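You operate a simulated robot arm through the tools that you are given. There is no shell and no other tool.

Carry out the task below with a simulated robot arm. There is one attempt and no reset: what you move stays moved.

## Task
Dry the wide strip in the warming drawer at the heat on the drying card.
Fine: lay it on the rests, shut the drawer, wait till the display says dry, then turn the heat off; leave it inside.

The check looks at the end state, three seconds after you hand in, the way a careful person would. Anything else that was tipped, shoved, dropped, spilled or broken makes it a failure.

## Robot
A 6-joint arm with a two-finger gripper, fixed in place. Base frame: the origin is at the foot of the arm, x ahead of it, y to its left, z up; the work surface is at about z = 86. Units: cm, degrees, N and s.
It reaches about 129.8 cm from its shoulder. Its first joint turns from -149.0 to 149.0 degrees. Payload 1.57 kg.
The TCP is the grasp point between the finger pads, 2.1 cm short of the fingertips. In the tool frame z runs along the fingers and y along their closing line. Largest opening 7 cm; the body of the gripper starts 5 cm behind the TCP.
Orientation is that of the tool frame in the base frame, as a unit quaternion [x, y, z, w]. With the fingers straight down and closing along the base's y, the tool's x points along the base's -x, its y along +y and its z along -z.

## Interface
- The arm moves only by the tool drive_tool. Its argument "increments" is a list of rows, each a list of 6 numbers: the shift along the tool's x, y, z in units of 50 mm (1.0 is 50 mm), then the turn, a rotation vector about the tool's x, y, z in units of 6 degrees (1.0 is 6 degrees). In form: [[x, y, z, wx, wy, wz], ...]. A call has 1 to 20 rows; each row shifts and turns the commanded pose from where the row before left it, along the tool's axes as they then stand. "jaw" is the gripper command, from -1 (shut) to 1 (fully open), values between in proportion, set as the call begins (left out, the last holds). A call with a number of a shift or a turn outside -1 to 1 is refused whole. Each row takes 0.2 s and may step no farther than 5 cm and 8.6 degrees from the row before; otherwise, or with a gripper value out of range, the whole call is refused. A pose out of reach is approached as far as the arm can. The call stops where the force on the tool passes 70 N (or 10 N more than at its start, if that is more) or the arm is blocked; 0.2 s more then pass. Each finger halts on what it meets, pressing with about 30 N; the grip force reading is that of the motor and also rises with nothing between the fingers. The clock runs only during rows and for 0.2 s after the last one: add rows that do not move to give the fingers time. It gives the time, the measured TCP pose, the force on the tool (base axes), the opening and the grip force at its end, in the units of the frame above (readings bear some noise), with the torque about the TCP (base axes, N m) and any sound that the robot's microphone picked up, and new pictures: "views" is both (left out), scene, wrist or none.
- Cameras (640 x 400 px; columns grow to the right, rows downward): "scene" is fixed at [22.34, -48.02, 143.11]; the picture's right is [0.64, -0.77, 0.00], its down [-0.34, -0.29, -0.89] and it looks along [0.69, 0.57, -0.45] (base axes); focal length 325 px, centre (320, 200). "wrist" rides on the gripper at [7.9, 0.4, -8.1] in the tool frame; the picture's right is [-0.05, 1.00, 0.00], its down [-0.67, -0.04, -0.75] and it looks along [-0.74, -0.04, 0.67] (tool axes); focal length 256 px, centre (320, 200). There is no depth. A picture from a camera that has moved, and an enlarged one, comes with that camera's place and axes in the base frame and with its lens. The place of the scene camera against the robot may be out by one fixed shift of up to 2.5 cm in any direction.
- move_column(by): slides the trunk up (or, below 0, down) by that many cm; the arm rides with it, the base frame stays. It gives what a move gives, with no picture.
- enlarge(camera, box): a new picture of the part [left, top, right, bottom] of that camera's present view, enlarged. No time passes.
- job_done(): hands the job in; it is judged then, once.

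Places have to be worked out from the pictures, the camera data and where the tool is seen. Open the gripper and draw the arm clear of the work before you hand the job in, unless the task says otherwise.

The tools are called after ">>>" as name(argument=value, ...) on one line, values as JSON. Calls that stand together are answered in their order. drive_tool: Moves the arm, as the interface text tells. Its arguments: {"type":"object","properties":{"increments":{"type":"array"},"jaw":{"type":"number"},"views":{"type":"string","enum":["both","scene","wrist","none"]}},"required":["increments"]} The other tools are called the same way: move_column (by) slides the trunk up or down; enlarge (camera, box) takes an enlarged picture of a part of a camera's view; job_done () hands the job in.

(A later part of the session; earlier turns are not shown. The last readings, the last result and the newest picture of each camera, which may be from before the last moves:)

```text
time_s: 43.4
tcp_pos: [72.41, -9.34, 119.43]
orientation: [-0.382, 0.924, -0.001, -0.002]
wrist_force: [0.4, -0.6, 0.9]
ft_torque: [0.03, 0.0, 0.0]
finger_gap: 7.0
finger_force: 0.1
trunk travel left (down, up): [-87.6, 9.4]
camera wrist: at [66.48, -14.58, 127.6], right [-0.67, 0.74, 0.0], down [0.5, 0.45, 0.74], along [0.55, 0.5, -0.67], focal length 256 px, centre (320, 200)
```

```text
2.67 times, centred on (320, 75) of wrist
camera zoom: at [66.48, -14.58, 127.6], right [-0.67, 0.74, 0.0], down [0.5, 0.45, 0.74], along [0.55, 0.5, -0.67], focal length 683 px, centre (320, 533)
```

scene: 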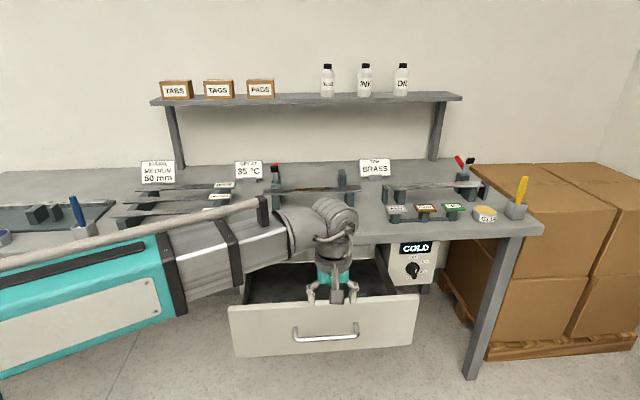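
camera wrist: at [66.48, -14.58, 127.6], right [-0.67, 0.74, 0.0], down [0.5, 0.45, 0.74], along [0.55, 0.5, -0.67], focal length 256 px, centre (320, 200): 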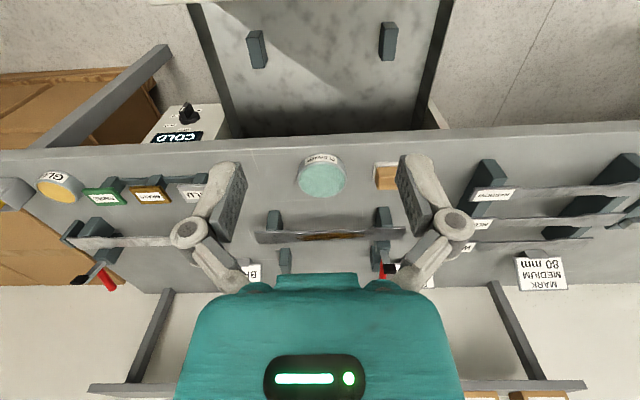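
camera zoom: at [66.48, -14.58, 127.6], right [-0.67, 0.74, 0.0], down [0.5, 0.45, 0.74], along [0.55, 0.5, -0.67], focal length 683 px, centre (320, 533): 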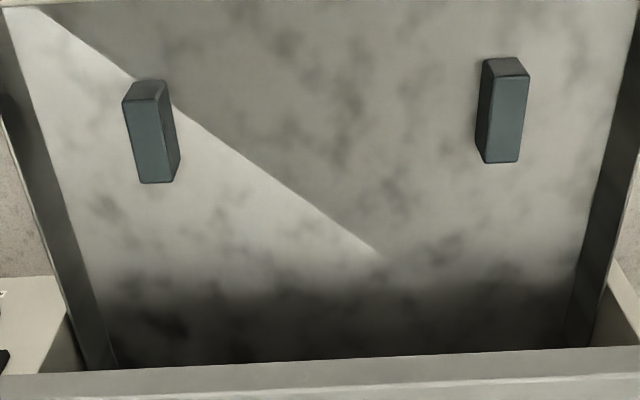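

Triangulation puts the rest tops at z≈70, n≈54.6, and u≈44.2 and 71.2 (centre u≈57.7). Next I'll travel at height to look closely at the wide strip.

>>> drive_tool(increments=[[-0.59, 0.785, 0, 0, 0, 0], [-0.59, 0.785, 0, 0, 0, 0], [-0.59, 0.785, 0, 0, 0, 0], [-0.59, 0.785, 0, 0, 0, 0], [-0.59, 0.785, 0, 0, 0, 0], [-0.59, 0.785, 0, 0, 0, 0], [-0.59, 0.785, 0, 0, 0, 0], [-0.59, 0.785, 0, 0, 0, 0], [-0.59, 0.785, 0, 0, 0, 0], [-0.59, 0.785, 0, 0, 0, 0], [-0.59, 0.785, 0, 0, 0, 0], [-0.59, 0.785, 0, 0, 0, 0]])

>>> enlarge(camera="wrist", box=[160, 60, 480, 260])

```text
time_s: 46.0
tcp_pos: [64.32, 48.98, 119.55]
orientation: [-0.381, 0.925, -0.001, -0.001]
wrist_force: [1.1, 0.9, 0.0]
ft_torque: [0.0, -0.02, 0.02]
finger_gap: 7.01
finger_force: 0.1
out of reach, approached as far as the arm can: row 1, 3
trunk travel left (down, up): [-87.6, 9.4]
camera wrist: at [58.29, 43.71, 127.59], right [-0.67, 0.75, 0.0], down [0.5, 0.45, 0.74], along [0.55, 0.49, -0.67], focal length 256 px, centre (320, 200)
```

scene: 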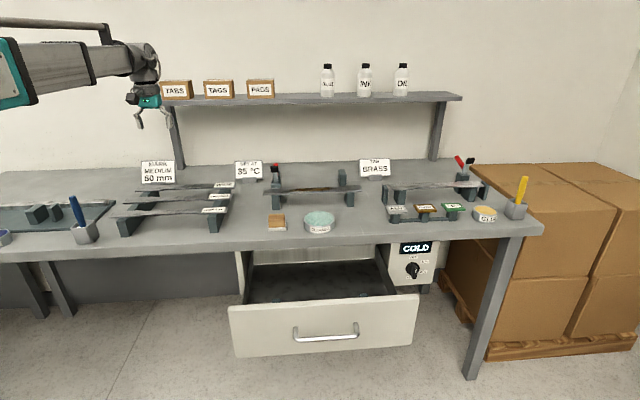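
wrist: 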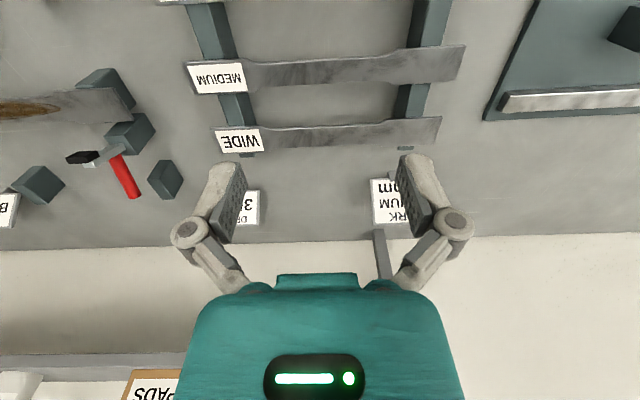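

```text
2.00 times, centred on (320, 160) of wrist
camera zoom: at [58.29, 43.71, 127.59], right [-0.67, 0.75, 0.0], down [0.5, 0.45, 0.74], along [0.55, 0.49, -0.67], focal length 512 px, centre (320, 280)
```

zoom: 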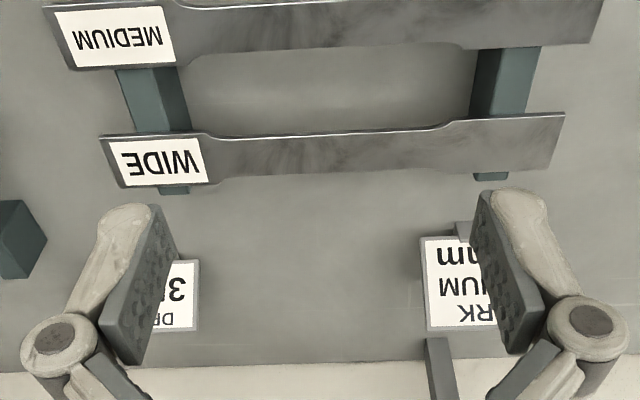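

The wide strip lies parallel to the bench, near n≈95, u from −6.5 to 28.3 (centre ≈10.9). I'll lower to 100 for a second reading of its height.

>>> move_column(by=-19)

>>> drive_tool(increments=[[0, 0, 0, 0, 0, 0]])

>>> enlarge(camera="wrist", box=[160, 110, 480, 310])

```text
time_s: 48.1
tcp_pos: [64.22, 48.86, 100.5]
orientation: [-0.382, 0.924, 0.0, -0.001]
wrist_force: [0.8, 0.8, -0.5]
ft_torque: [-0.04, 0.0, -0.03]
finger_gap: 6.99
finger_force: 0.0
trunk travel left (down, up): [-68.6, 28.4]
```

```text
time_s: 48.5
tcp_pos: [64.28, 48.94, 100.56]
orientation: [-0.382, 0.924, -0.001, -0.001]
wrist_force: [-0.7, 0.7, 1.4]
ft_torque: [0.02, 0.01, 0.0]
finger_gap: 7.01
finger_force: 0.0
trunk travel left (down, up): [-68.6, 28.4]
camera wrist: at [58.27, 43.59, 108.62], right [-0.67, 0.74, 0.0], down [0.5, 0.45, 0.74], along [0.55, 0.5, -0.67], focal length 256 px, centre (320, 200)
```

scene: 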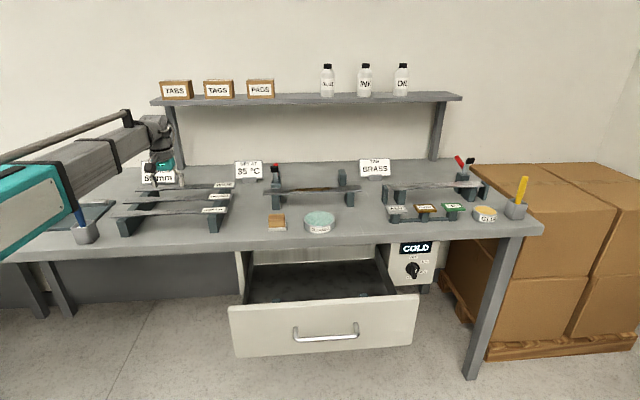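
wrist: 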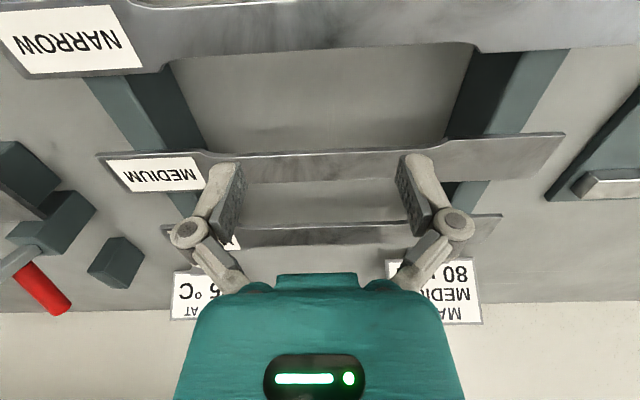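

```text
2.00 times, centred on (320, 210) of wrist
camera zoom: at [58.27, 43.59, 108.62], right [-0.67, 0.74, 0.0], down [0.5, 0.45, 0.74], along [0.55, 0.5, -0.67], focal length 512 px, centre (320, 180)
```

zoom: 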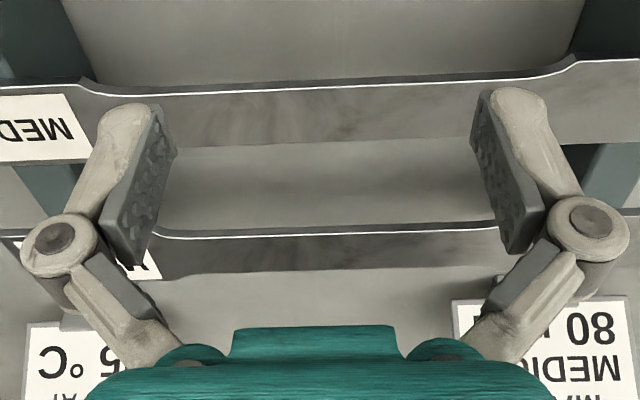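

The strip's top is at z≈92.7 and its gauge spans n≈93.9–97.5, so the centre is n≈95.7, u≈10.9. I'll turn the gripper 90° so it closes across the strip, staying above everything.

>>> drive_tool(increments=[[0, 0, 0, 0, 0, 1], [0, 0, 0, 0, 0, 1], [0, 0, 0, 0, 0, 1], [0, 0, 0, 0, 0, 1], [0, 0, 0, 0, 0, 1], [0, 0, 0, 0, 0, 1], [0, 0, 0, 0, 0, 1], [0, 0, 0, 0, 0, 1], [0, 0, 0, 0, 0, 1], [0, 0, 0, 0, 0, 1], [0, 0, 0, 0, 0, 1], [0, 0, 0, 0, 0, 1], [0, 0, 0, 0, 0, 1], [0, 0, 0, 0, 0, 1], [0, 0, 0, 0, 0, 1]])

```text
time_s: 51.7
tcp_pos: [64.39, 48.93, 100.62]
orientation: [0.384, 0.923, -0.001, -0.001]
wrist_force: [-0.4, 0.9, 0.2]
ft_torque: [0.02, -0.01, -0.02]
finger_gap: 7.01
finger_force: 0.0
trunk travel left (down, up): [-68.6, 28.4]
camera wrist: at [58.9, 54.83, 108.59], right [0.75, 0.67, 0.0], down [0.45, -0.5, 0.75], along [0.49, -0.56, -0.67], focal length 256 px, centre (320, 200)
```

scene: 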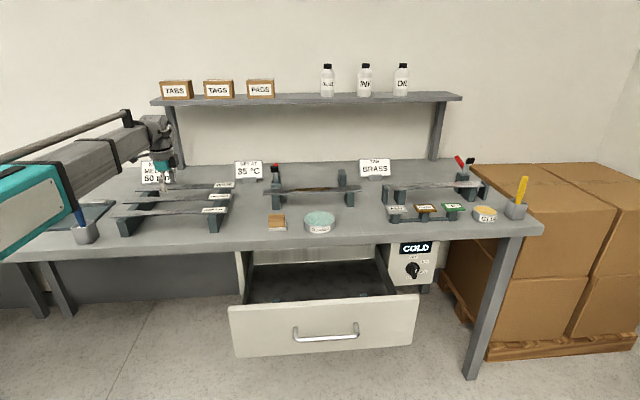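
wrist: 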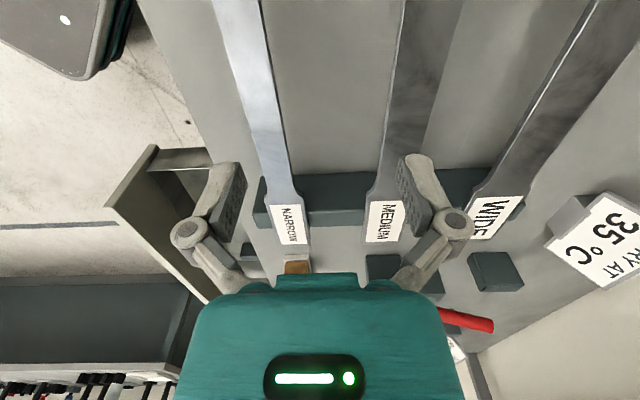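

The gripper is now aligned across the strip. Moving 15.6 cm along +n to sit over the strip's middle.

>>> drive_tool(increments=[[0, 0.78, 0, 0, 0, 0], [0, 0.78, 0, 0, 0, 0], [0, 0.78, 0, 0, 0, 0], [0, 0.78, 0, 0, 0, 0]])

>>> enlarge(camera="wrist", box=[160, 0, 480, 300])

```text
time_s: 52.7
tcp_pos: [75.2, 60.01, 100.52]
orientation: [0.384, 0.923, -0.002, -0.001]
wrist_force: [-0.5, 0.3, 0.4]
ft_torque: [-0.01, 0.02, -0.02]
finger_gap: 7.0
finger_force: 0.1
trunk travel left (down, up): [-68.6, 28.4]
camera wrist: at [69.8, 65.94, 108.56], right [0.74, 0.67, 0.0], down [0.45, -0.5, 0.74], along [0.5, -0.56, -0.67], focal length 256 px, centre (320, 200)
```

scene: 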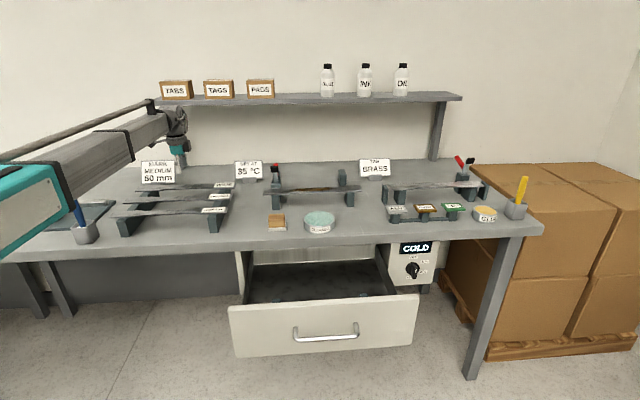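
wrist: 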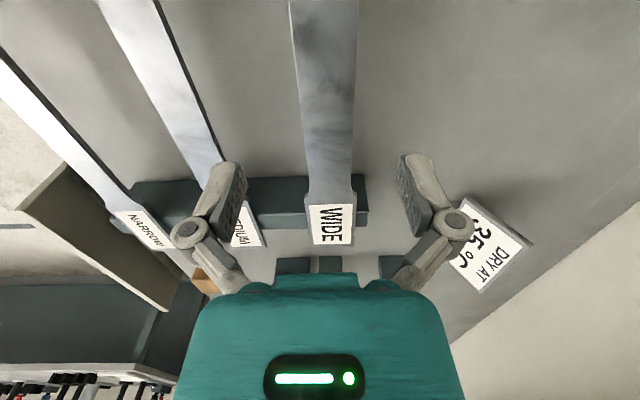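

```text
1.33 times, centred on (320, 150) of wrist
camera zoom: at [69.8, 65.94, 108.56], right [0.74, 0.67, 0.0], down [0.45, -0.5, 0.74], along [0.5, -0.56, -0.67], focal length 341 px, centre (320, 267)
```

zoom: 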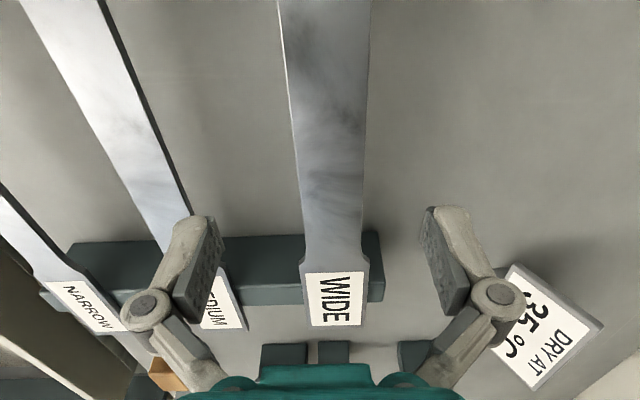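

The strip centre is about 0.4 cm further in +n. Before descending I'll check the arm's clearance over the blue brush.

>>> enlarge(camera="scene", box=[0, 90, 240, 260])

```text
2.35 times, centred on (120, 175) of scene
camera zoom: at [22.34, -48.02, 143.11], right [0.64, -0.77, 0.0], down [-0.34, -0.29, -0.89], along [0.69, 0.57, -0.45], focal length 765 px, centre (791, 259)
```

zoom: 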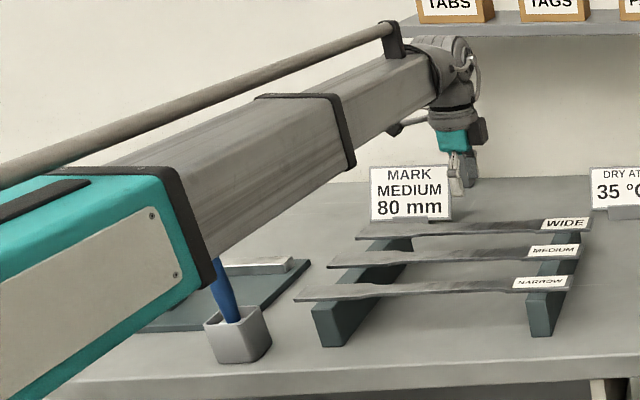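

The arm is a telescoping boom. It passes about 20 cm to the side of the brush, and the boom's underside is only about 4–5 cm below the wrist axis, so there is clearance here and later over the drawer front. I'll shift 0.35 cm, then lower to the strip.

>>> drive_tool(increments=[[0, 0.07, 0, 0, 0, 0]], views="none")

>>> move_column(by=-5)

>>> drive_tool(increments=[[0, 0, 0, 0, 0, 0]])

```text
time_s: 53.1
tcp_pos: [75.44, 60.19, 100.45]
orientation: [0.383, 0.924, -0.001, 0.0]
wrist_force: [0.7, -0.8, 0.0]
ft_torque: [0.0, 0.01, 0.0]
finger_gap: 6.99
finger_force: 0.1
trunk travel left (down, up): [-68.6, 28.4]
```

```text
time_s: 54.0
tcp_pos: [75.49, 60.24, 95.38]
orientation: [0.384, 0.923, -0.001, -0.001]
wrist_force: [-0.1, 0.8, 0.4]
ft_torque: [-0.02, 0.0, 0.03]
finger_gap: 6.99
finger_force: 0.1
trunk travel left (down, up): [-63.6, 33.4]
```

```text
time_s: 54.4
tcp_pos: [75.42, 60.26, 95.47]
orientation: [0.383, 0.924, -0.001, 0.0]
wrist_force: [-0.3, 0.1, 0.3]
ft_torque: [-0.01, 0.02, 0.03]
finger_gap: 6.99
finger_force: 0.2
trunk travel left (down, up): [-63.6, 33.4]
camera wrist: at [70.05, 66.09, 103.59], right [0.74, 0.67, 0.0], down [0.45, -0.5, 0.75], along [0.5, -0.56, -0.67], focal length 256 px, centre (320, 200)
```

scene: 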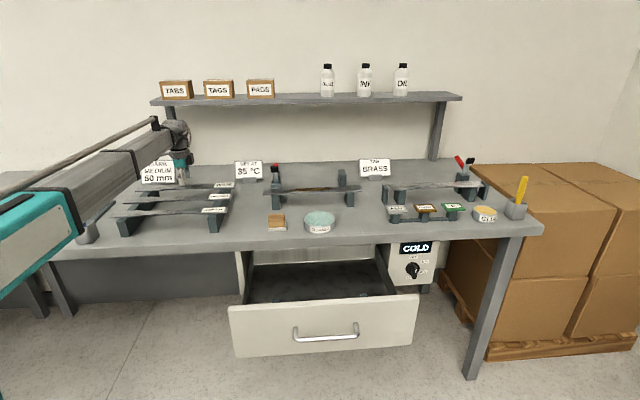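
wrist: 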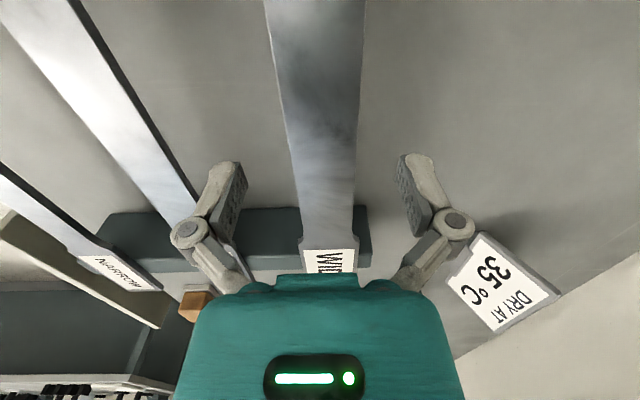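

The strip is centred between the open fingers. Lowering 3.1 cm so the pads bracket it.

>>> move_column(by=-3.1)

>>> drive_tool(increments=[[0, 0, 0, 0, 0, 0]])

>>> enlarge(camera="scene", box=[100, 130, 260, 230])

```text
time_s: 55.2
tcp_pos: [75.4, 60.18, 92.36]
orientation: [0.384, 0.923, -0.001, 0.0]
wrist_force: [-0.4, -0.2, -0.4]
ft_torque: [0.01, 0.02, -0.02]
finger_gap: 6.97
finger_force: 0.1
trunk travel left (down, up): [-60.5, 36.5]
```

```text
time_s: 55.6
tcp_pos: [75.43, 60.17, 92.39]
orientation: [0.384, 0.923, -0.002, 0.0]
wrist_force: [0.2, 0.9, 0.4]
ft_torque: [0.01, 0.04, 0.01]
finger_gap: 6.99
finger_force: 0.0
trunk travel left (down, up): [-60.5, 36.5]
camera wrist: at [70.05, 66.09, 100.49], right [0.74, 0.67, 0.0], down [0.45, -0.5, 0.75], along [0.5, -0.56, -0.67], focal length 256 px, centre (320, 200)
```

scene: 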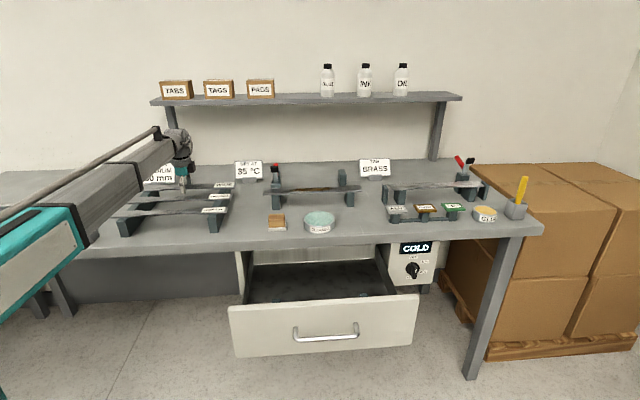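
wrist: 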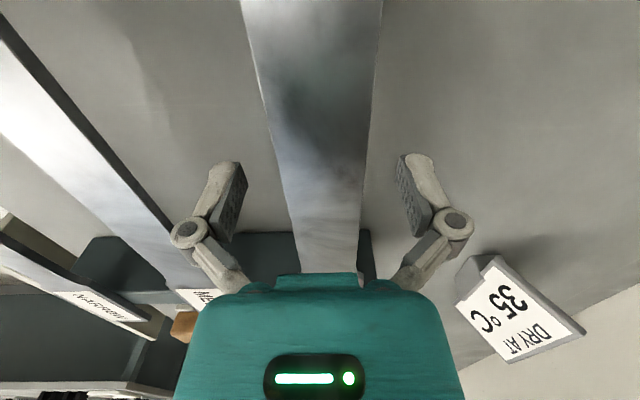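

```text
4.00 times, centred on (180, 180) of scene
camera zoom: at [22.34, -48.02, 143.11], right [0.64, -0.77, 0.0], down [-0.34, -0.29, -0.89], along [0.69, 0.57, -0.45], focal length 1301 px, centre (880, 280)
```

zoom: 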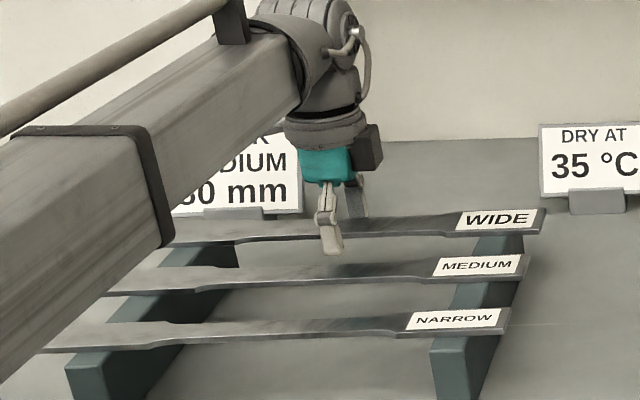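

The open fingers straddle the WIDE strip with the tips just below it. Closing the gripper.

>>> drive_tool(increments=[[0, 0, 0, 0, 0, 0], [0, 0, 0, 0, 0, 0], [0, 0, 0, 0, 0, 0], [0, 0, 0, 0, 0, 0]], jaw=-1, views="wrist")

```text
time_s: 56.6
tcp_pos: [75.47, 60.1, 92.4]
orientation: [0.384, 0.923, 0.0, 0.0]
wrist_force: [3.6, 3.9, 7.9]
ft_torque: [0.02, 0.05, 0.01]
finger_gap: 3.52
finger_force: 30.0
trunk travel left (down, up): [-60.5, 36.5]
camera wrist: at [70.05, 66.1, 100.53], right [0.74, 0.67, 0.0], down [0.45, -0.5, 0.75], along [0.5, -0.56, -0.67], focal length 256 px, centre (320, 200)
```

wrist: 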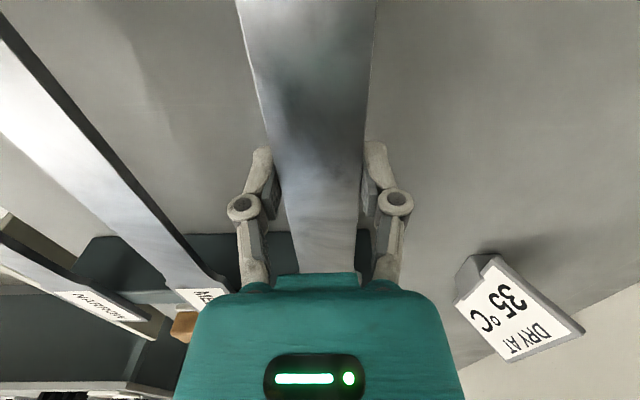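

The strip is held, with a gap of 3.52 cm. Lifting it a little with the trunk to check the hold.

>>> move_column(by=3)

>>> drive_tool(increments=[[0, 0, 0, 0, 0, 0]])

>>> enlarge(camera="scene", box=[100, 130, 260, 230])

```text
time_s: 57.3
tcp_pos: [75.49, 60.19, 95.42]
orientation: [0.383, 0.924, -0.002, -0.001]
wrist_force: [-0.5, 0.3, -7.3]
ft_torque: [0.03, 0.02, 0.0]
finger_gap: 3.52
finger_force: 29.7
trunk travel left (down, up): [-63.5, 33.5]
```

```text
time_s: 57.7
tcp_pos: [75.55, 60.2, 95.28]
orientation: [0.383, 0.924, -0.002, -0.001]
wrist_force: [0.6, 0.3, -7.0]
ft_torque: [-0.04, 0.06, -0.01]
finger_gap: 3.5
finger_force: 29.6
trunk travel left (down, up): [-63.5, 33.5]
camera wrist: at [70.1, 66.13, 103.42], right [0.74, 0.67, 0.0], down [0.45, -0.5, 0.74], along [0.5, -0.56, -0.67], focal length 256 px, centre (320, 200)
```

scene: 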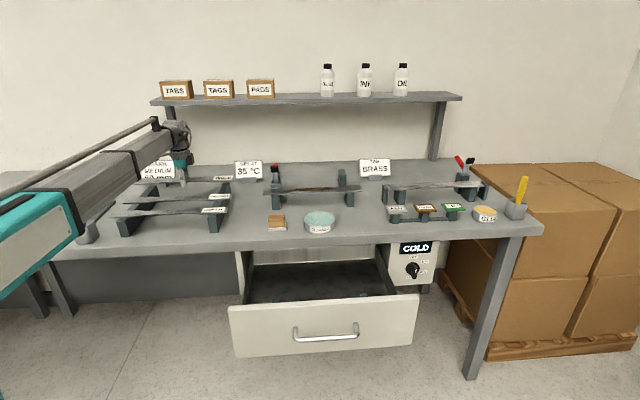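
wrist: 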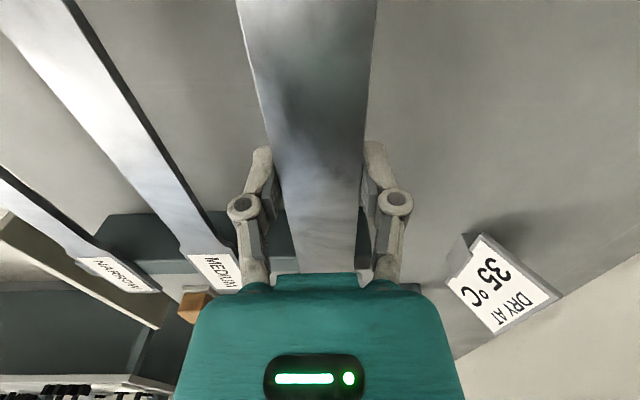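

```text
4.00 times, centred on (180, 180) of scene
camera zoom: at [22.34, -48.02, 143.11], right [0.64, -0.77, 0.0], down [-0.34, -0.29, -0.89], along [0.69, 0.57, -0.45], focal length 1301 px, centre (880, 280)
```

zoom: 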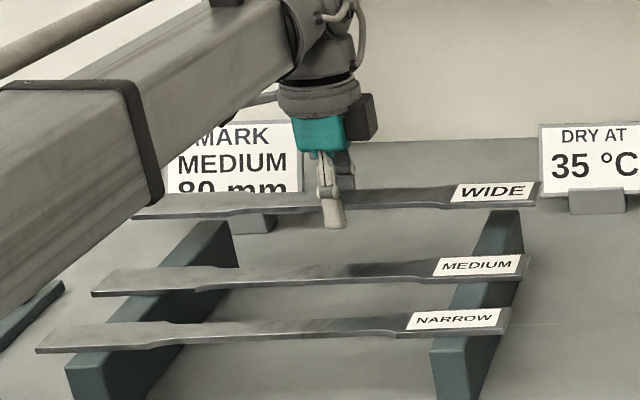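

The strip is lifted level and balanced (about 7 N, almost no torque). Raising it well above everything before travelling.

>>> move_column(by=24)

```text
time_s: 60.2
tcp_pos: [75.49, 60.24, 119.31]
orientation: [0.383, 0.924, -0.002, -0.001]
wrist_force: [0.3, 0.0, -7.1]
ft_torque: [0.0, 0.02, 0.01]
finger_gap: 3.51
finger_force: 30.5
trunk travel left (down, up): [-87.5, 9.5]
```

Travelling at height 119 to above the drawer rests (n 54.6, u 57.7).

>>> drive_tool(increments=[[-0.4, -0.35, 0, 0, 0, 0], [-0.69, -0.61, 0, 0, 0, 0], [-0.69, -0.61, 0, 0, 0, 0], [-0.69, -0.61, 0, 0, 0, 0], [-0.69, -0.61, 0, 0, 0, 0], [-0.69, -0.61, 0, 0, 0, 0], [-0.69, -0.61, 0, 0, 0, 0], [-0.69, -0.61, 0, 0, 0, 0], [-0.69, -0.61, 0, 0, 0, 0], [-0.69, -0.61, 0, 0, 0, 0], [-0.69, -0.61, 0, 0, 0, 0], [-0.69, -0.61, 0, 0, 0, 0], [-0.69, -0.61, 0, 0, 0, 0], [-0.4, -0.35, 0, 0, 0, 0], [-0.3, -0.26, 0, 0, 0, 0]])

```text
time_s: 63.4
tcp_pos: [79.14, -2.31, 119.36]
orientation: [0.383, 0.924, -0.002, 0.0]
wrist_force: [0.6, -0.3, -7.9]
ft_torque: [-0.04, 0.02, 0.04]
finger_gap: 3.52
finger_force: 30.4
trunk travel left (down, up): [-87.5, 9.5]
camera wrist: at [73.87, 3.56, 127.45], right [0.75, 0.67, 0.0], down [0.45, -0.5, 0.74], along [0.5, -0.56, -0.67], focal length 256 px, centre (320, 200)
```

scene: 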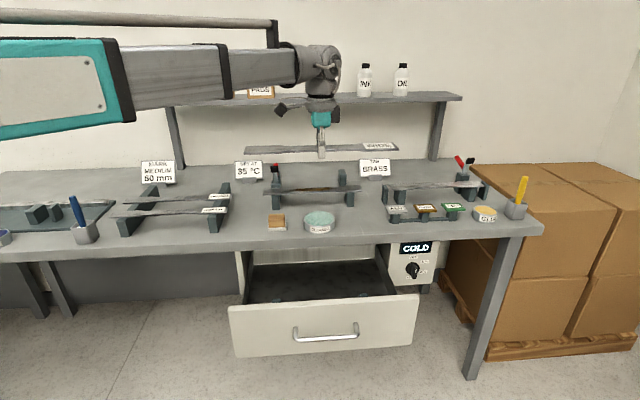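
wrist: 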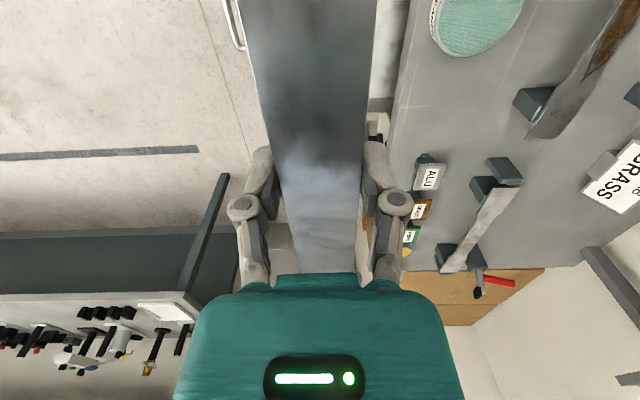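

TCP is at n 54.3, u 57.6, right over the rests. Lowering 34 cm to just above the drawer rim to inspect alignment.

>>> move_column(by=-34)

>>> drive_tool(increments=[[0, 0, 0, 0, 0, 0]])

>>> enlarge(camera="scene", box=[220, 200, 440, 340])

```text
time_s: 66.7
tcp_pos: [79.13, -2.37, 85.48]
orientation: [0.384, 0.923, -0.001, -0.001]
wrist_force: [0.1, -0.3, -6.6]
ft_torque: [0.01, 0.0, 0.02]
finger_gap: 3.5
finger_force: 30.2
trunk travel left (down, up): [-53.5, 43.5]
```

```text
time_s: 67.1
tcp_pos: [79.26, -2.25, 85.33]
orientation: [0.383, 0.924, -0.001, -0.001]
wrist_force: [-0.8, 0.5, -6.6]
ft_torque: [0.05, 0.02, -0.02]
finger_gap: 3.5
finger_force: 29.8
trunk travel left (down, up): [-53.5, 43.5]
camera wrist: at [73.84, 3.63, 93.45], right [0.75, 0.67, 0.0], down [0.45, -0.5, 0.74], along [0.5, -0.56, -0.67], focal length 256 px, centre (320, 200)
```

scene: 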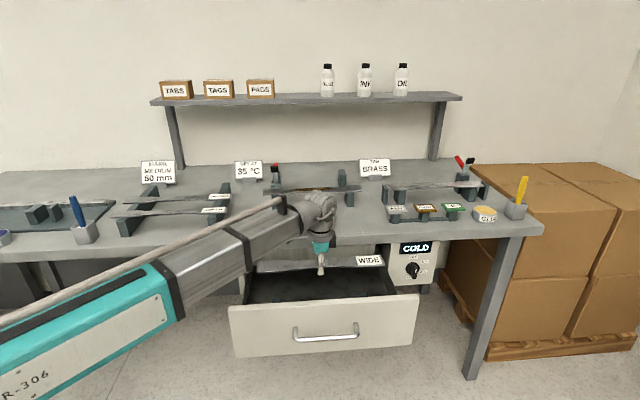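
wrist: 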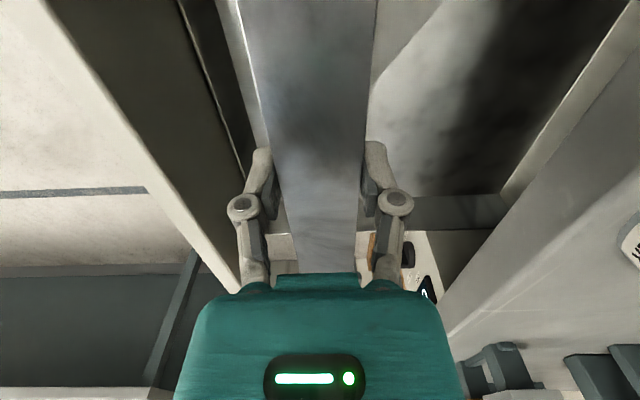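

```text
2.86 times, centred on (330, 270) of scene
camera zoom: at [22.34, -48.02, 143.11], right [0.64, -0.77, 0.0], down [-0.34, -0.29, -0.89], along [0.69, 0.57, -0.45], focal length 929 px, centre (291, 0)
```

zoom: 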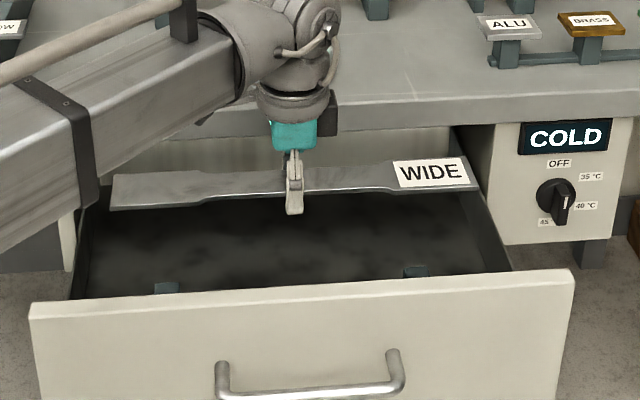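

The strip is level and centred over the rests (fingers seen mid-strip, WIDE label to the right). Lowering to about 3 cm above the estimated rest height.

>>> move_column(by=-12.2)

>>> drive_tool(increments=[[0, 0, 0, 0, 0, 0]])

>>> enlarge(camera="scene", box=[220, 200, 440, 340])

```text
time_s: 68.7
tcp_pos: [79.27, -2.35, 73.11]
orientation: [0.383, 0.924, -0.001, -0.001]
wrist_force: [-0.4, -0.3, -7.5]
ft_torque: [0.03, 0.01, -0.01]
finger_gap: 3.52
finger_force: 29.3
trunk travel left (down, up): [-41.3, 55.7]
```

```text
time_s: 69.1
tcp_pos: [79.13, -2.32, 73.11]
orientation: [0.384, 0.923, -0.002, -0.001]
wrist_force: [-0.2, 0.3, -6.8]
ft_torque: [0.02, 0.02, 0.0]
finger_gap: 3.51
finger_force: 30.4
trunk travel left (down, up): [-41.3, 55.7]
camera wrist: at [73.83, 3.63, 81.25], right [0.75, 0.67, 0.0], down [0.45, -0.5, 0.74], along [0.5, -0.56, -0.67], focal length 256 px, centre (320, 200)
```

scene: 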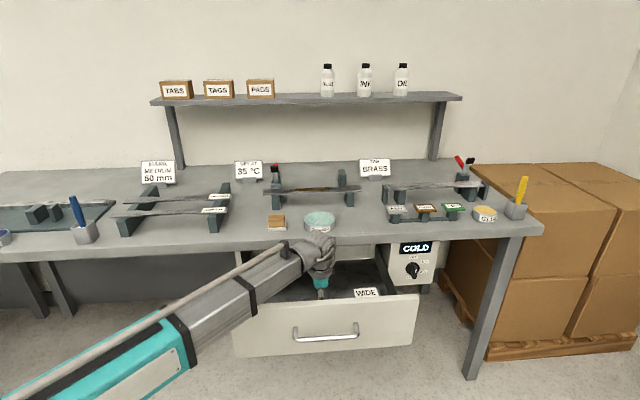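
wrist: 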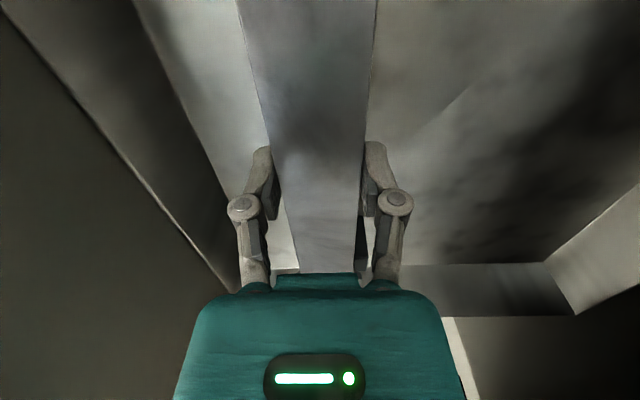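

```text
2.86 times, centred on (330, 270) of scene
camera zoom: at [22.34, -48.02, 143.11], right [0.64, -0.77, 0.0], down [-0.34, -0.29, -0.89], along [0.69, 0.57, -0.45], focal length 929 px, centre (291, 0)
```

zoom: 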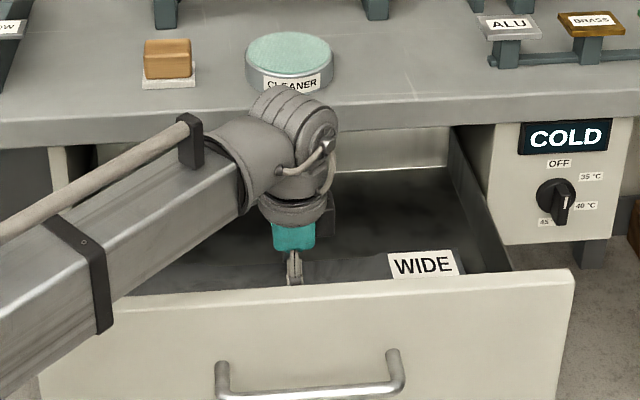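

Still about 7 N hanging, so no contact yet. The right-hand rest shows under the strip near the finger. Lowering in small steps while watching the vertical force.

>>> move_column(by=-1.5)

>>> move_column(by=-0.5)

```text
time_s: 69.7
tcp_pos: [79.17, -2.29, 71.65]
orientation: [0.384, 0.923, -0.002, -0.001]
wrist_force: [-0.4, -0.3, -6.8]
ft_torque: [0.04, -0.01, -0.01]
finger_gap: 3.52
finger_force: 30.1
trunk travel left (down, up): [-39.8, 57.2]
```

```text
time_s: 70.2
tcp_pos: [79.18, -2.32, 71.25]
orientation: [0.384, 0.923, -0.001, -0.002]
wrist_force: [0.1, -0.1, -7.2]
ft_torque: [-0.01, 0.01, 0.0]
finger_gap: 3.52
finger_force: 30.2
trunk travel left (down, up): [-39.3, 57.7]
```

No contact yet at 71.2. Continuing in 0.4 cm steps.

>>> move_column(by=-0.4)

```text
time_s: 70.8
tcp_pos: [79.28, -2.22, 70.64]
orientation: [0.383, 0.924, -0.002, -0.001]
wrist_force: [0.2, 0.3, -7.4]
ft_torque: [0.02, 0.03, -0.04]
finger_gap: 3.52
finger_force: 29.3
trunk travel left (down, up): [-38.9, 58.1]
```

>>> move_column(by=-0.4)

```text
time_s: 71.3
tcp_pos: [79.26, -2.36, 70.39]
orientation: [0.383, 0.924, -0.002, 0.0]
wrist_force: [-0.3, 0.1, -6.5]
ft_torque: [-0.07, -0.09, -0.04]
finger_gap: 3.51
finger_force: 30.1
trunk travel left (down, up): [-38.5, 58.5]
```

Still hanging at 70.4, with perhaps a first hint of contact in the torque. One more small step.

>>> move_column(by=-0.3)

>>> drive_tool(increments=[[0, 0, 0, 0, 0, 0]], views="wrist")

```text
time_s: 71.8
tcp_pos: [79.21, -2.24, 70.29]
orientation: [0.384, 0.923, -0.002, 0.001]
wrist_force: [4.1, -3.8, 19.8]
ft_torque: [0.0, -0.02, 0.01]
finger_gap: 3.5
finger_force: 30.1
trunk travel left (down, up): [-38.2, 58.8]
```

```text
time_s: 72.2
tcp_pos: [79.04, -2.28, 70.08]
orientation: [0.384, 0.923, -0.001, 0.0]
wrist_force: [4.9, -4.0, 20.3]
ft_torque: [-0.05, -0.07, 0.03]
finger_gap: 3.52
finger_force: 30.1
trunk travel left (down, up): [-38.2, 58.8]
camera wrist: at [73.73, 3.6, 78.29], right [0.75, 0.67, 0.0], down [0.45, -0.5, 0.75], along [0.5, -0.56, -0.67], focal length 256 px, centre (320, 200)
```

wrist: 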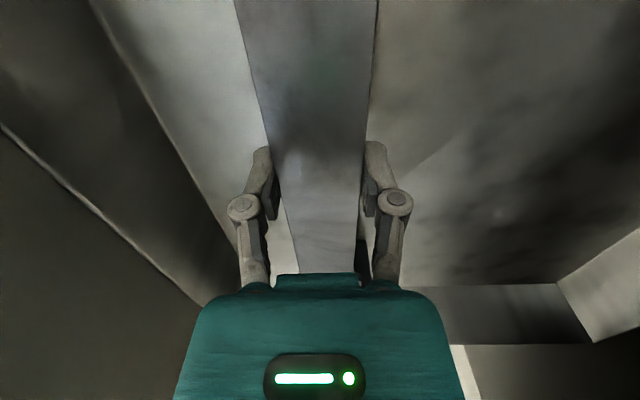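

Contact: the vertical force went from −7 to +20 N with no tilt torque, so both rests carry the strip. I'll ease up slightly before releasing.

>>> move_column(by=0.2)

```text
time_s: 72.7
tcp_pos: [79.05, -2.27, 70.18]
orientation: [0.383, 0.924, -0.001, -0.002]
wrist_force: [-0.8, -0.1, -5.5]
ft_torque: [-0.12, -0.19, -0.12]
finger_gap: 3.51
finger_force: 29.9
trunk travel left (down, up): [-38.4, 58.6]
```

It is now resting almost weight-free in the fingers. Opening the gripper.

>>> drive_tool(increments=[[0, 0, 0, 0, 0, 0], [0, 0, 0, 0, 0, 0], [0, 0, 0, 0, 0, 0], [0, 0, 0, 0, 0, 0]], jaw=1, views="wrist")

```text
time_s: 73.7
tcp_pos: [79.14, -2.37, 70.3]
orientation: [0.384, 0.923, -0.001, -0.001]
wrist_force: [0.5, 0.3, -0.6]
ft_torque: [-0.01, 0.0, 0.02]
finger_gap: 7.01
finger_force: 0.0
trunk travel left (down, up): [-38.4, 58.6]
camera wrist: at [73.79, 3.63, 78.39], right [0.75, 0.67, 0.0], down [0.45, -0.5, 0.74], along [0.5, -0.56, -0.67], focal length 256 px, centre (320, 200)
```

wrist: 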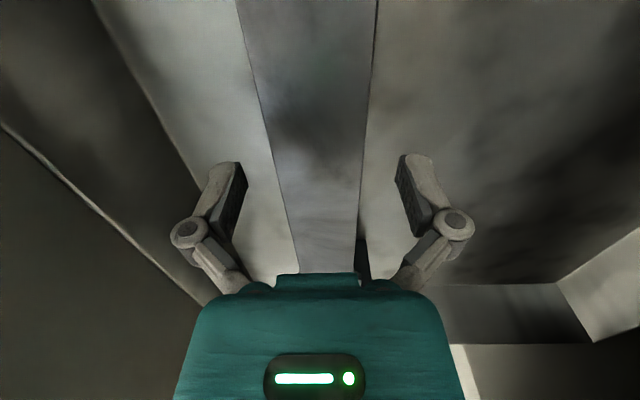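

Released; the strip stays put. Raising straight up out of the drawer and checking from above.

>>> move_column(by=40)

>>> drive_tool(increments=[[0, 0, 0, 0, 0, 0]])

>>> enlarge(camera="scene", box=[220, 200, 440, 340])

```text
time_s: 77.6
tcp_pos: [79.24, -2.33, 110.38]
orientation: [0.384, 0.923, -0.001, -0.001]
wrist_force: [0.9, 0.5, 0.5]
ft_torque: [0.0, 0.02, -0.04]
finger_gap: 7.01
finger_force: 0.0
trunk travel left (down, up): [-78.4, 18.6]
```

```text
time_s: 78.0
tcp_pos: [79.14, -2.31, 110.33]
orientation: [0.384, 0.924, -0.001, 0.0]
wrist_force: [0.1, 0.5, -0.3]
ft_torque: [-0.01, -0.02, 0.01]
finger_gap: 6.99
finger_force: 0.0
trunk travel left (down, up): [-78.4, 18.6]
camera wrist: at [73.8, 3.63, 118.39], right [0.74, 0.67, 0.0], down [0.45, -0.5, 0.74], along [0.5, -0.56, -0.67], focal length 256 px, centre (320, 200)
```

scene: 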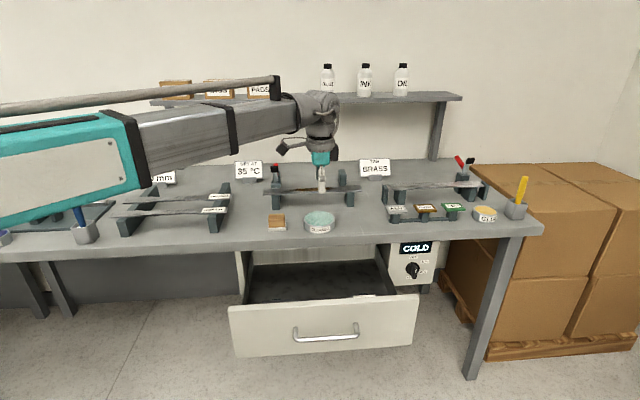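
wrist: 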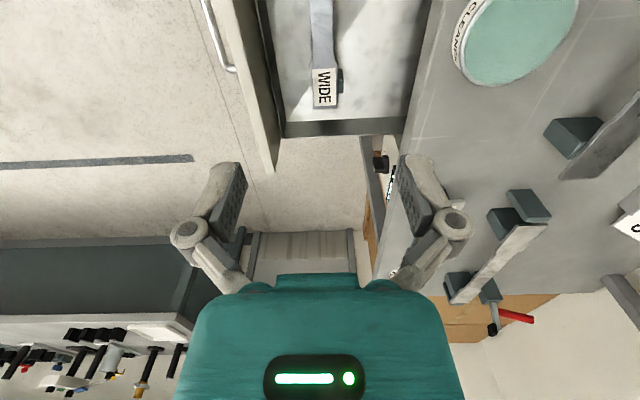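

```text
2.86 times, centred on (330, 270) of scene
camera zoom: at [22.34, -48.02, 143.11], right [0.64, -0.77, 0.0], down [-0.34, -0.29, -0.89], along [0.69, 0.57, -0.45], focal length 929 px, centre (291, 0)
```

zoom: 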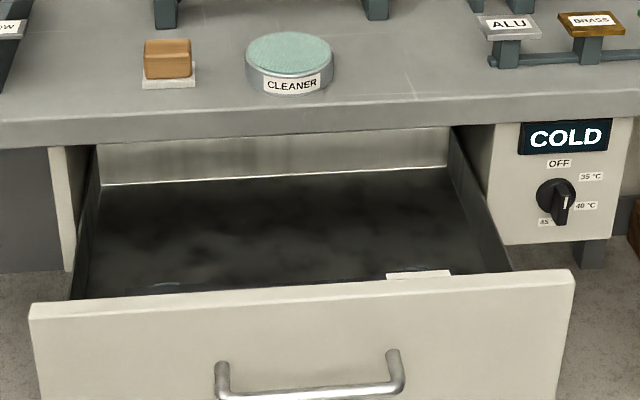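

The strip lies squarely on both rests with its label to the right. Now I'll back out in front of the drawer and turn the fingers horizontal again.

>>> drive_tool(increments=[[0, -0.8, 0, 0, 0, 0], [0, -0.9, 0, 0, 0, 0], [0, -0.9, 0, 0, 0, 0], [0, -0.9, 0, 0, 0, 0], [0, -0.9, 0, 0, 0, 0], [0, -0.54, 0, 0, 0, 0]], views="wrist")

>>> drive_tool(increments=[[0, 0, 0, -1, 0, 0], [0, 0, 0, -1, 0, 0], [0, 0, 0, -1, 0, 0], [0, 0, 0, -1, 0, 0], [0, 0, 0, -1, 0, 0], [0, 0, 0, -1, 0, 0], [0, 0, 0, -1, 0, 0], [0, 0, 0, -1, 0, 0], [0, 0, 0, -1, 0, 0], [0, 0, 0, -1, 0, 0], [0, 0, 0, -1, 0, 0], [0, 0, 0, -1, 0, 0], [0, 0, 0, -1, 0, 0], [0, 0, 0, -1, 0, 0], [0, 0, 0, -1, 0, 0]])

```text
time_s: 79.4
tcp_pos: [61.64, -19.8, 110.22]
orientation: [0.384, 0.923, -0.002, 0.0]
wrist_force: [-0.3, -0.3, 0.3]
ft_torque: [0.0, 0.01, 0.04]
finger_gap: 7.0
finger_force: 0.1
trunk travel left (down, up): [-78.4, 18.6]
camera wrist: at [56.3, -13.85, 118.41], right [0.74, 0.67, 0.0], down [0.45, -0.5, 0.74], along [0.5, -0.56, -0.67], focal length 256 px, centre (320, 200)
```

wrist: 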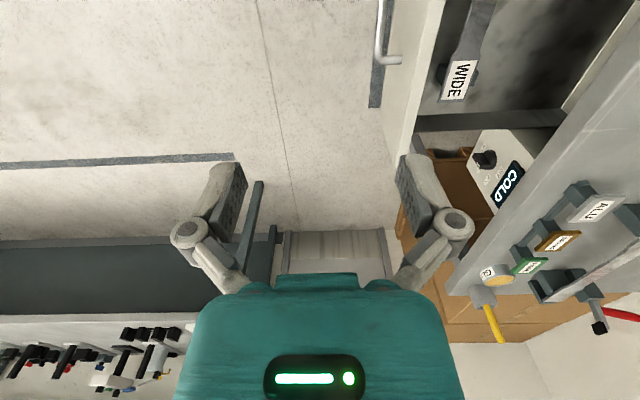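

```text
time_s: 82.6
tcp_pos: [61.67, -19.71, 128.79]
orientation: [0.271, 0.654, 0.652, 0.271]
wrist_force: [-0.1, 0.3, -0.5]
ft_torque: [-0.01, -0.03, 0.01]
finger_gap: 7.01
finger_force: 0.0
out of reach, approached as far as the arm can: row 2, 3, 4, 5, 6, 7, 8, 9, 10, 11, 12, 13, 14, 15
trunk travel left (down, up): [-78.4, 18.6]
camera wrist: at [50.18, -19.81, 129.28], right [0.04, -0.04, 1.0], down [-0.06, -1.0, -0.03], along [1.0, -0.06, -0.04], focal length 256 px, centre (320, 200)
```

scene: 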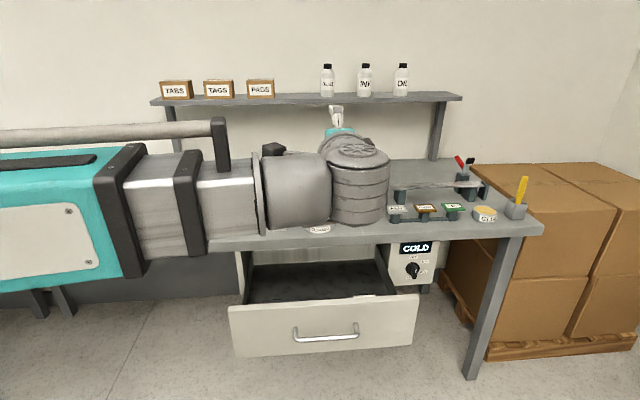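
wrist: 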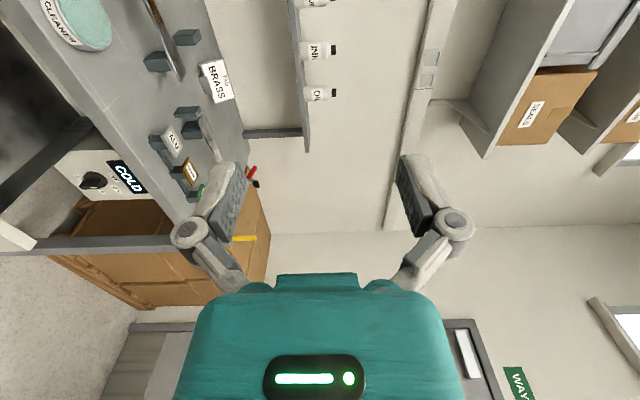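

The pose is right; lowering the trunk to handle height (z≈74) in two steps.

>>> move_column(by=-40)

>>> move_column(by=-14.75)

>>> drive_tool(increments=[[0, 0, 0.3, 0, 0, 0]])

```text
time_s: 86.4
tcp_pos: [61.61, -19.73, 88.7]
orientation: [0.273, 0.655, 0.651, 0.27]
wrist_force: [0.3, 0.0, -0.7]
ft_torque: [0.04, 0.02, 0.0]
finger_gap: 6.98
finger_force: 0.0
trunk travel left (down, up): [-38.4, 58.6]
```

```text
time_s: 88.1
tcp_pos: [61.66, -19.7, 74.09]
orientation: [0.272, 0.655, 0.651, 0.271]
wrist_force: [-0.8, 0.7, 0.0]
ft_torque: [0.02, 0.01, 0.0]
finger_gap: 7.0
finger_force: 0.0
trunk travel left (down, up): [-23.7, 73.3]
```

```text
time_s: 88.5
tcp_pos: [62.65, -18.67, 74.15]
orientation: [0.272, 0.656, 0.651, 0.269]
wrist_force: [0.2, -0.6, -0.7]
ft_torque: [-0.03, -0.02, 0.01]
finger_gap: 6.99
finger_force: 0.2
trunk travel left (down, up): [-23.7, 73.3]
camera wrist: at [51.32, -18.77, 74.52], right [0.04, -0.03, 1.0], down [-0.06, -1.0, -0.03], along [1.0, -0.06, -0.04], focal length 256 px, centre (320, 200)
```

scene: 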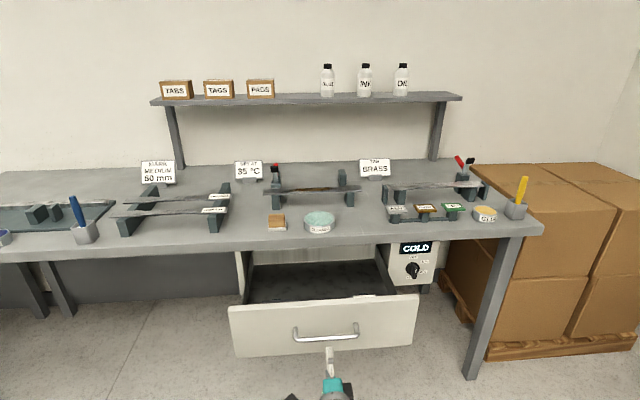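
wrist: 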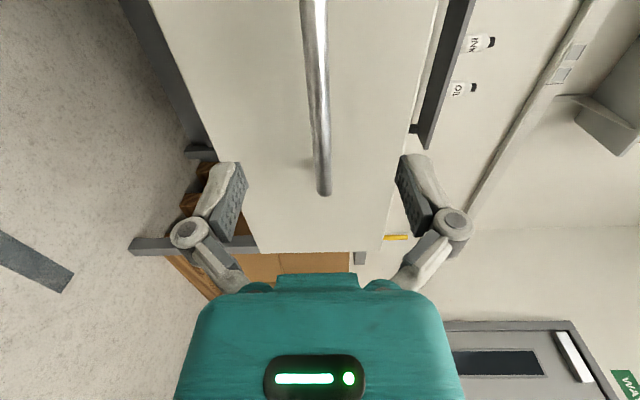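

The bar is centred between the fingers as before. Advancing 6.3 cm and gripping it.

>>> drive_tool(increments=[[-0.02, 0, 0.35, 0, 0, 0], [-0.02, 0, 0.35, 0, 0, 0], [0, 0, 0.3, 0, 0, 0], [0, 0, 0.26, 0, 0, 0]], views="none")

>>> drive_tool(increments=[[0, 0, 0, 0, 0, 0], [0, 0, 0, 0, 0, 0], [0, 0, 0, 0, 0, 0], [0, 0, 0, 0, 0, 0], [0, 0, 0, 0, 0, 0]], jaw=-1, views="wrist")

```text
time_s: 89.5
tcp_pos: [67.34, -14.28, 74.03]
orientation: [0.272, 0.655, 0.652, 0.27]
wrist_force: [-0.7, 0.4, 0.0]
ft_torque: [0.01, 0.0, -0.01]
finger_gap: 6.98
finger_force: 0.0
trunk travel left (down, up): [-23.7, 73.3]
```

```text
time_s: 90.7
tcp_pos: [67.42, -14.28, 74.09]
orientation: [0.272, 0.655, 0.651, 0.271]
wrist_force: [-2.8, 2.1, -10.8]
ft_torque: [-0.08, 0.05, -0.12]
finger_gap: 1.34
finger_force: 31.4
trunk travel left (down, up): [-23.7, 73.3]
camera wrist: at [55.88, -14.43, 74.46], right [0.04, -0.03, 1.0], down [-0.06, -1.0, -0.03], along [1.0, -0.06, -0.04], focal length 256 px, centre (320, 200)
```

wrist: 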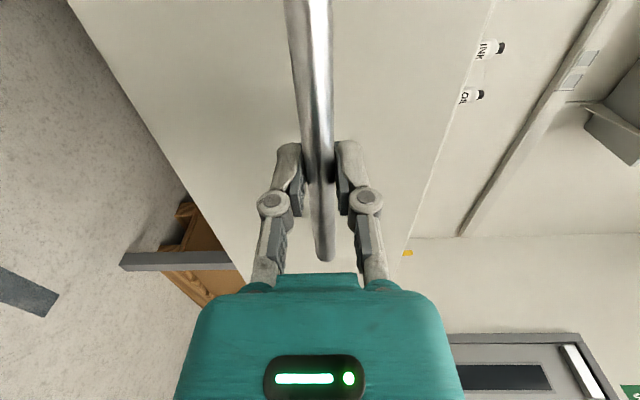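

Handle gripped. Pushing the drawer shut slowly so the strip isn't disturbed.

>>> drive_tool(increments=[[0, 0, 0.05, 0, 0, 0], [0, 0, 0.1, 0, 0, 0], [0, 0, 0.15, 0, 0, 0], [0, 0, 0.2, 0, 0, 0], [0, 0, 0.25, 0, 0, 0], [0, 0, 0.25, 0, 0, 0], [0, 0, 0.25, 0, 0, 0], [0, 0, 0.25, 0, 0, 0], [0, 0, 0.25, 0, 0, 0], [0, 0, 0.25, 0, 0, 0], [0, 0, 0.25, 0, 0, 0], [0, 0, 0.25, 0, 0, 0], [0, 0, 0.25, 0, 0, 0], [0, 0, 0.25, 0, 0, 0], [0, 0, 0.25, 0, 0, 0], [0, 0, 0.25, 0, 0, 0], [0, 0, 0.2, 0, 0, 0], [0, 0, 0.15, 0, 0, 0], [0, 0, 0.1, 0, 0, 0]], views="scene")

```text
time_s: 94.7
tcp_pos: [81.31, -0.32, 73.94]
orientation: [0.271, 0.656, 0.65, 0.27]
wrist_force: [-7.8, 9.4, -9.2]
ft_torque: [-0.06, 0.04, 0.33]
finger_gap: 1.36
finger_force: 32.1
trunk travel left (down, up): [-23.7, 73.3]
```

scene: 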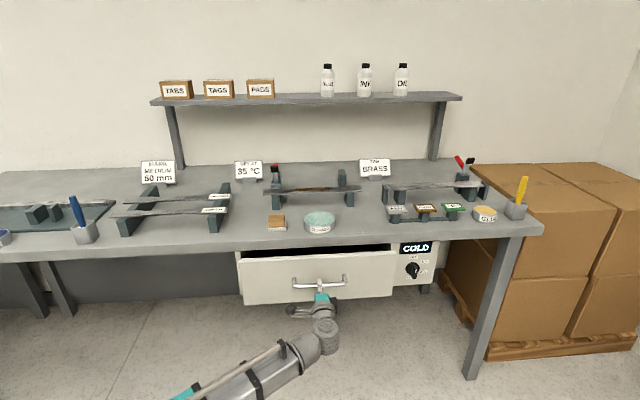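

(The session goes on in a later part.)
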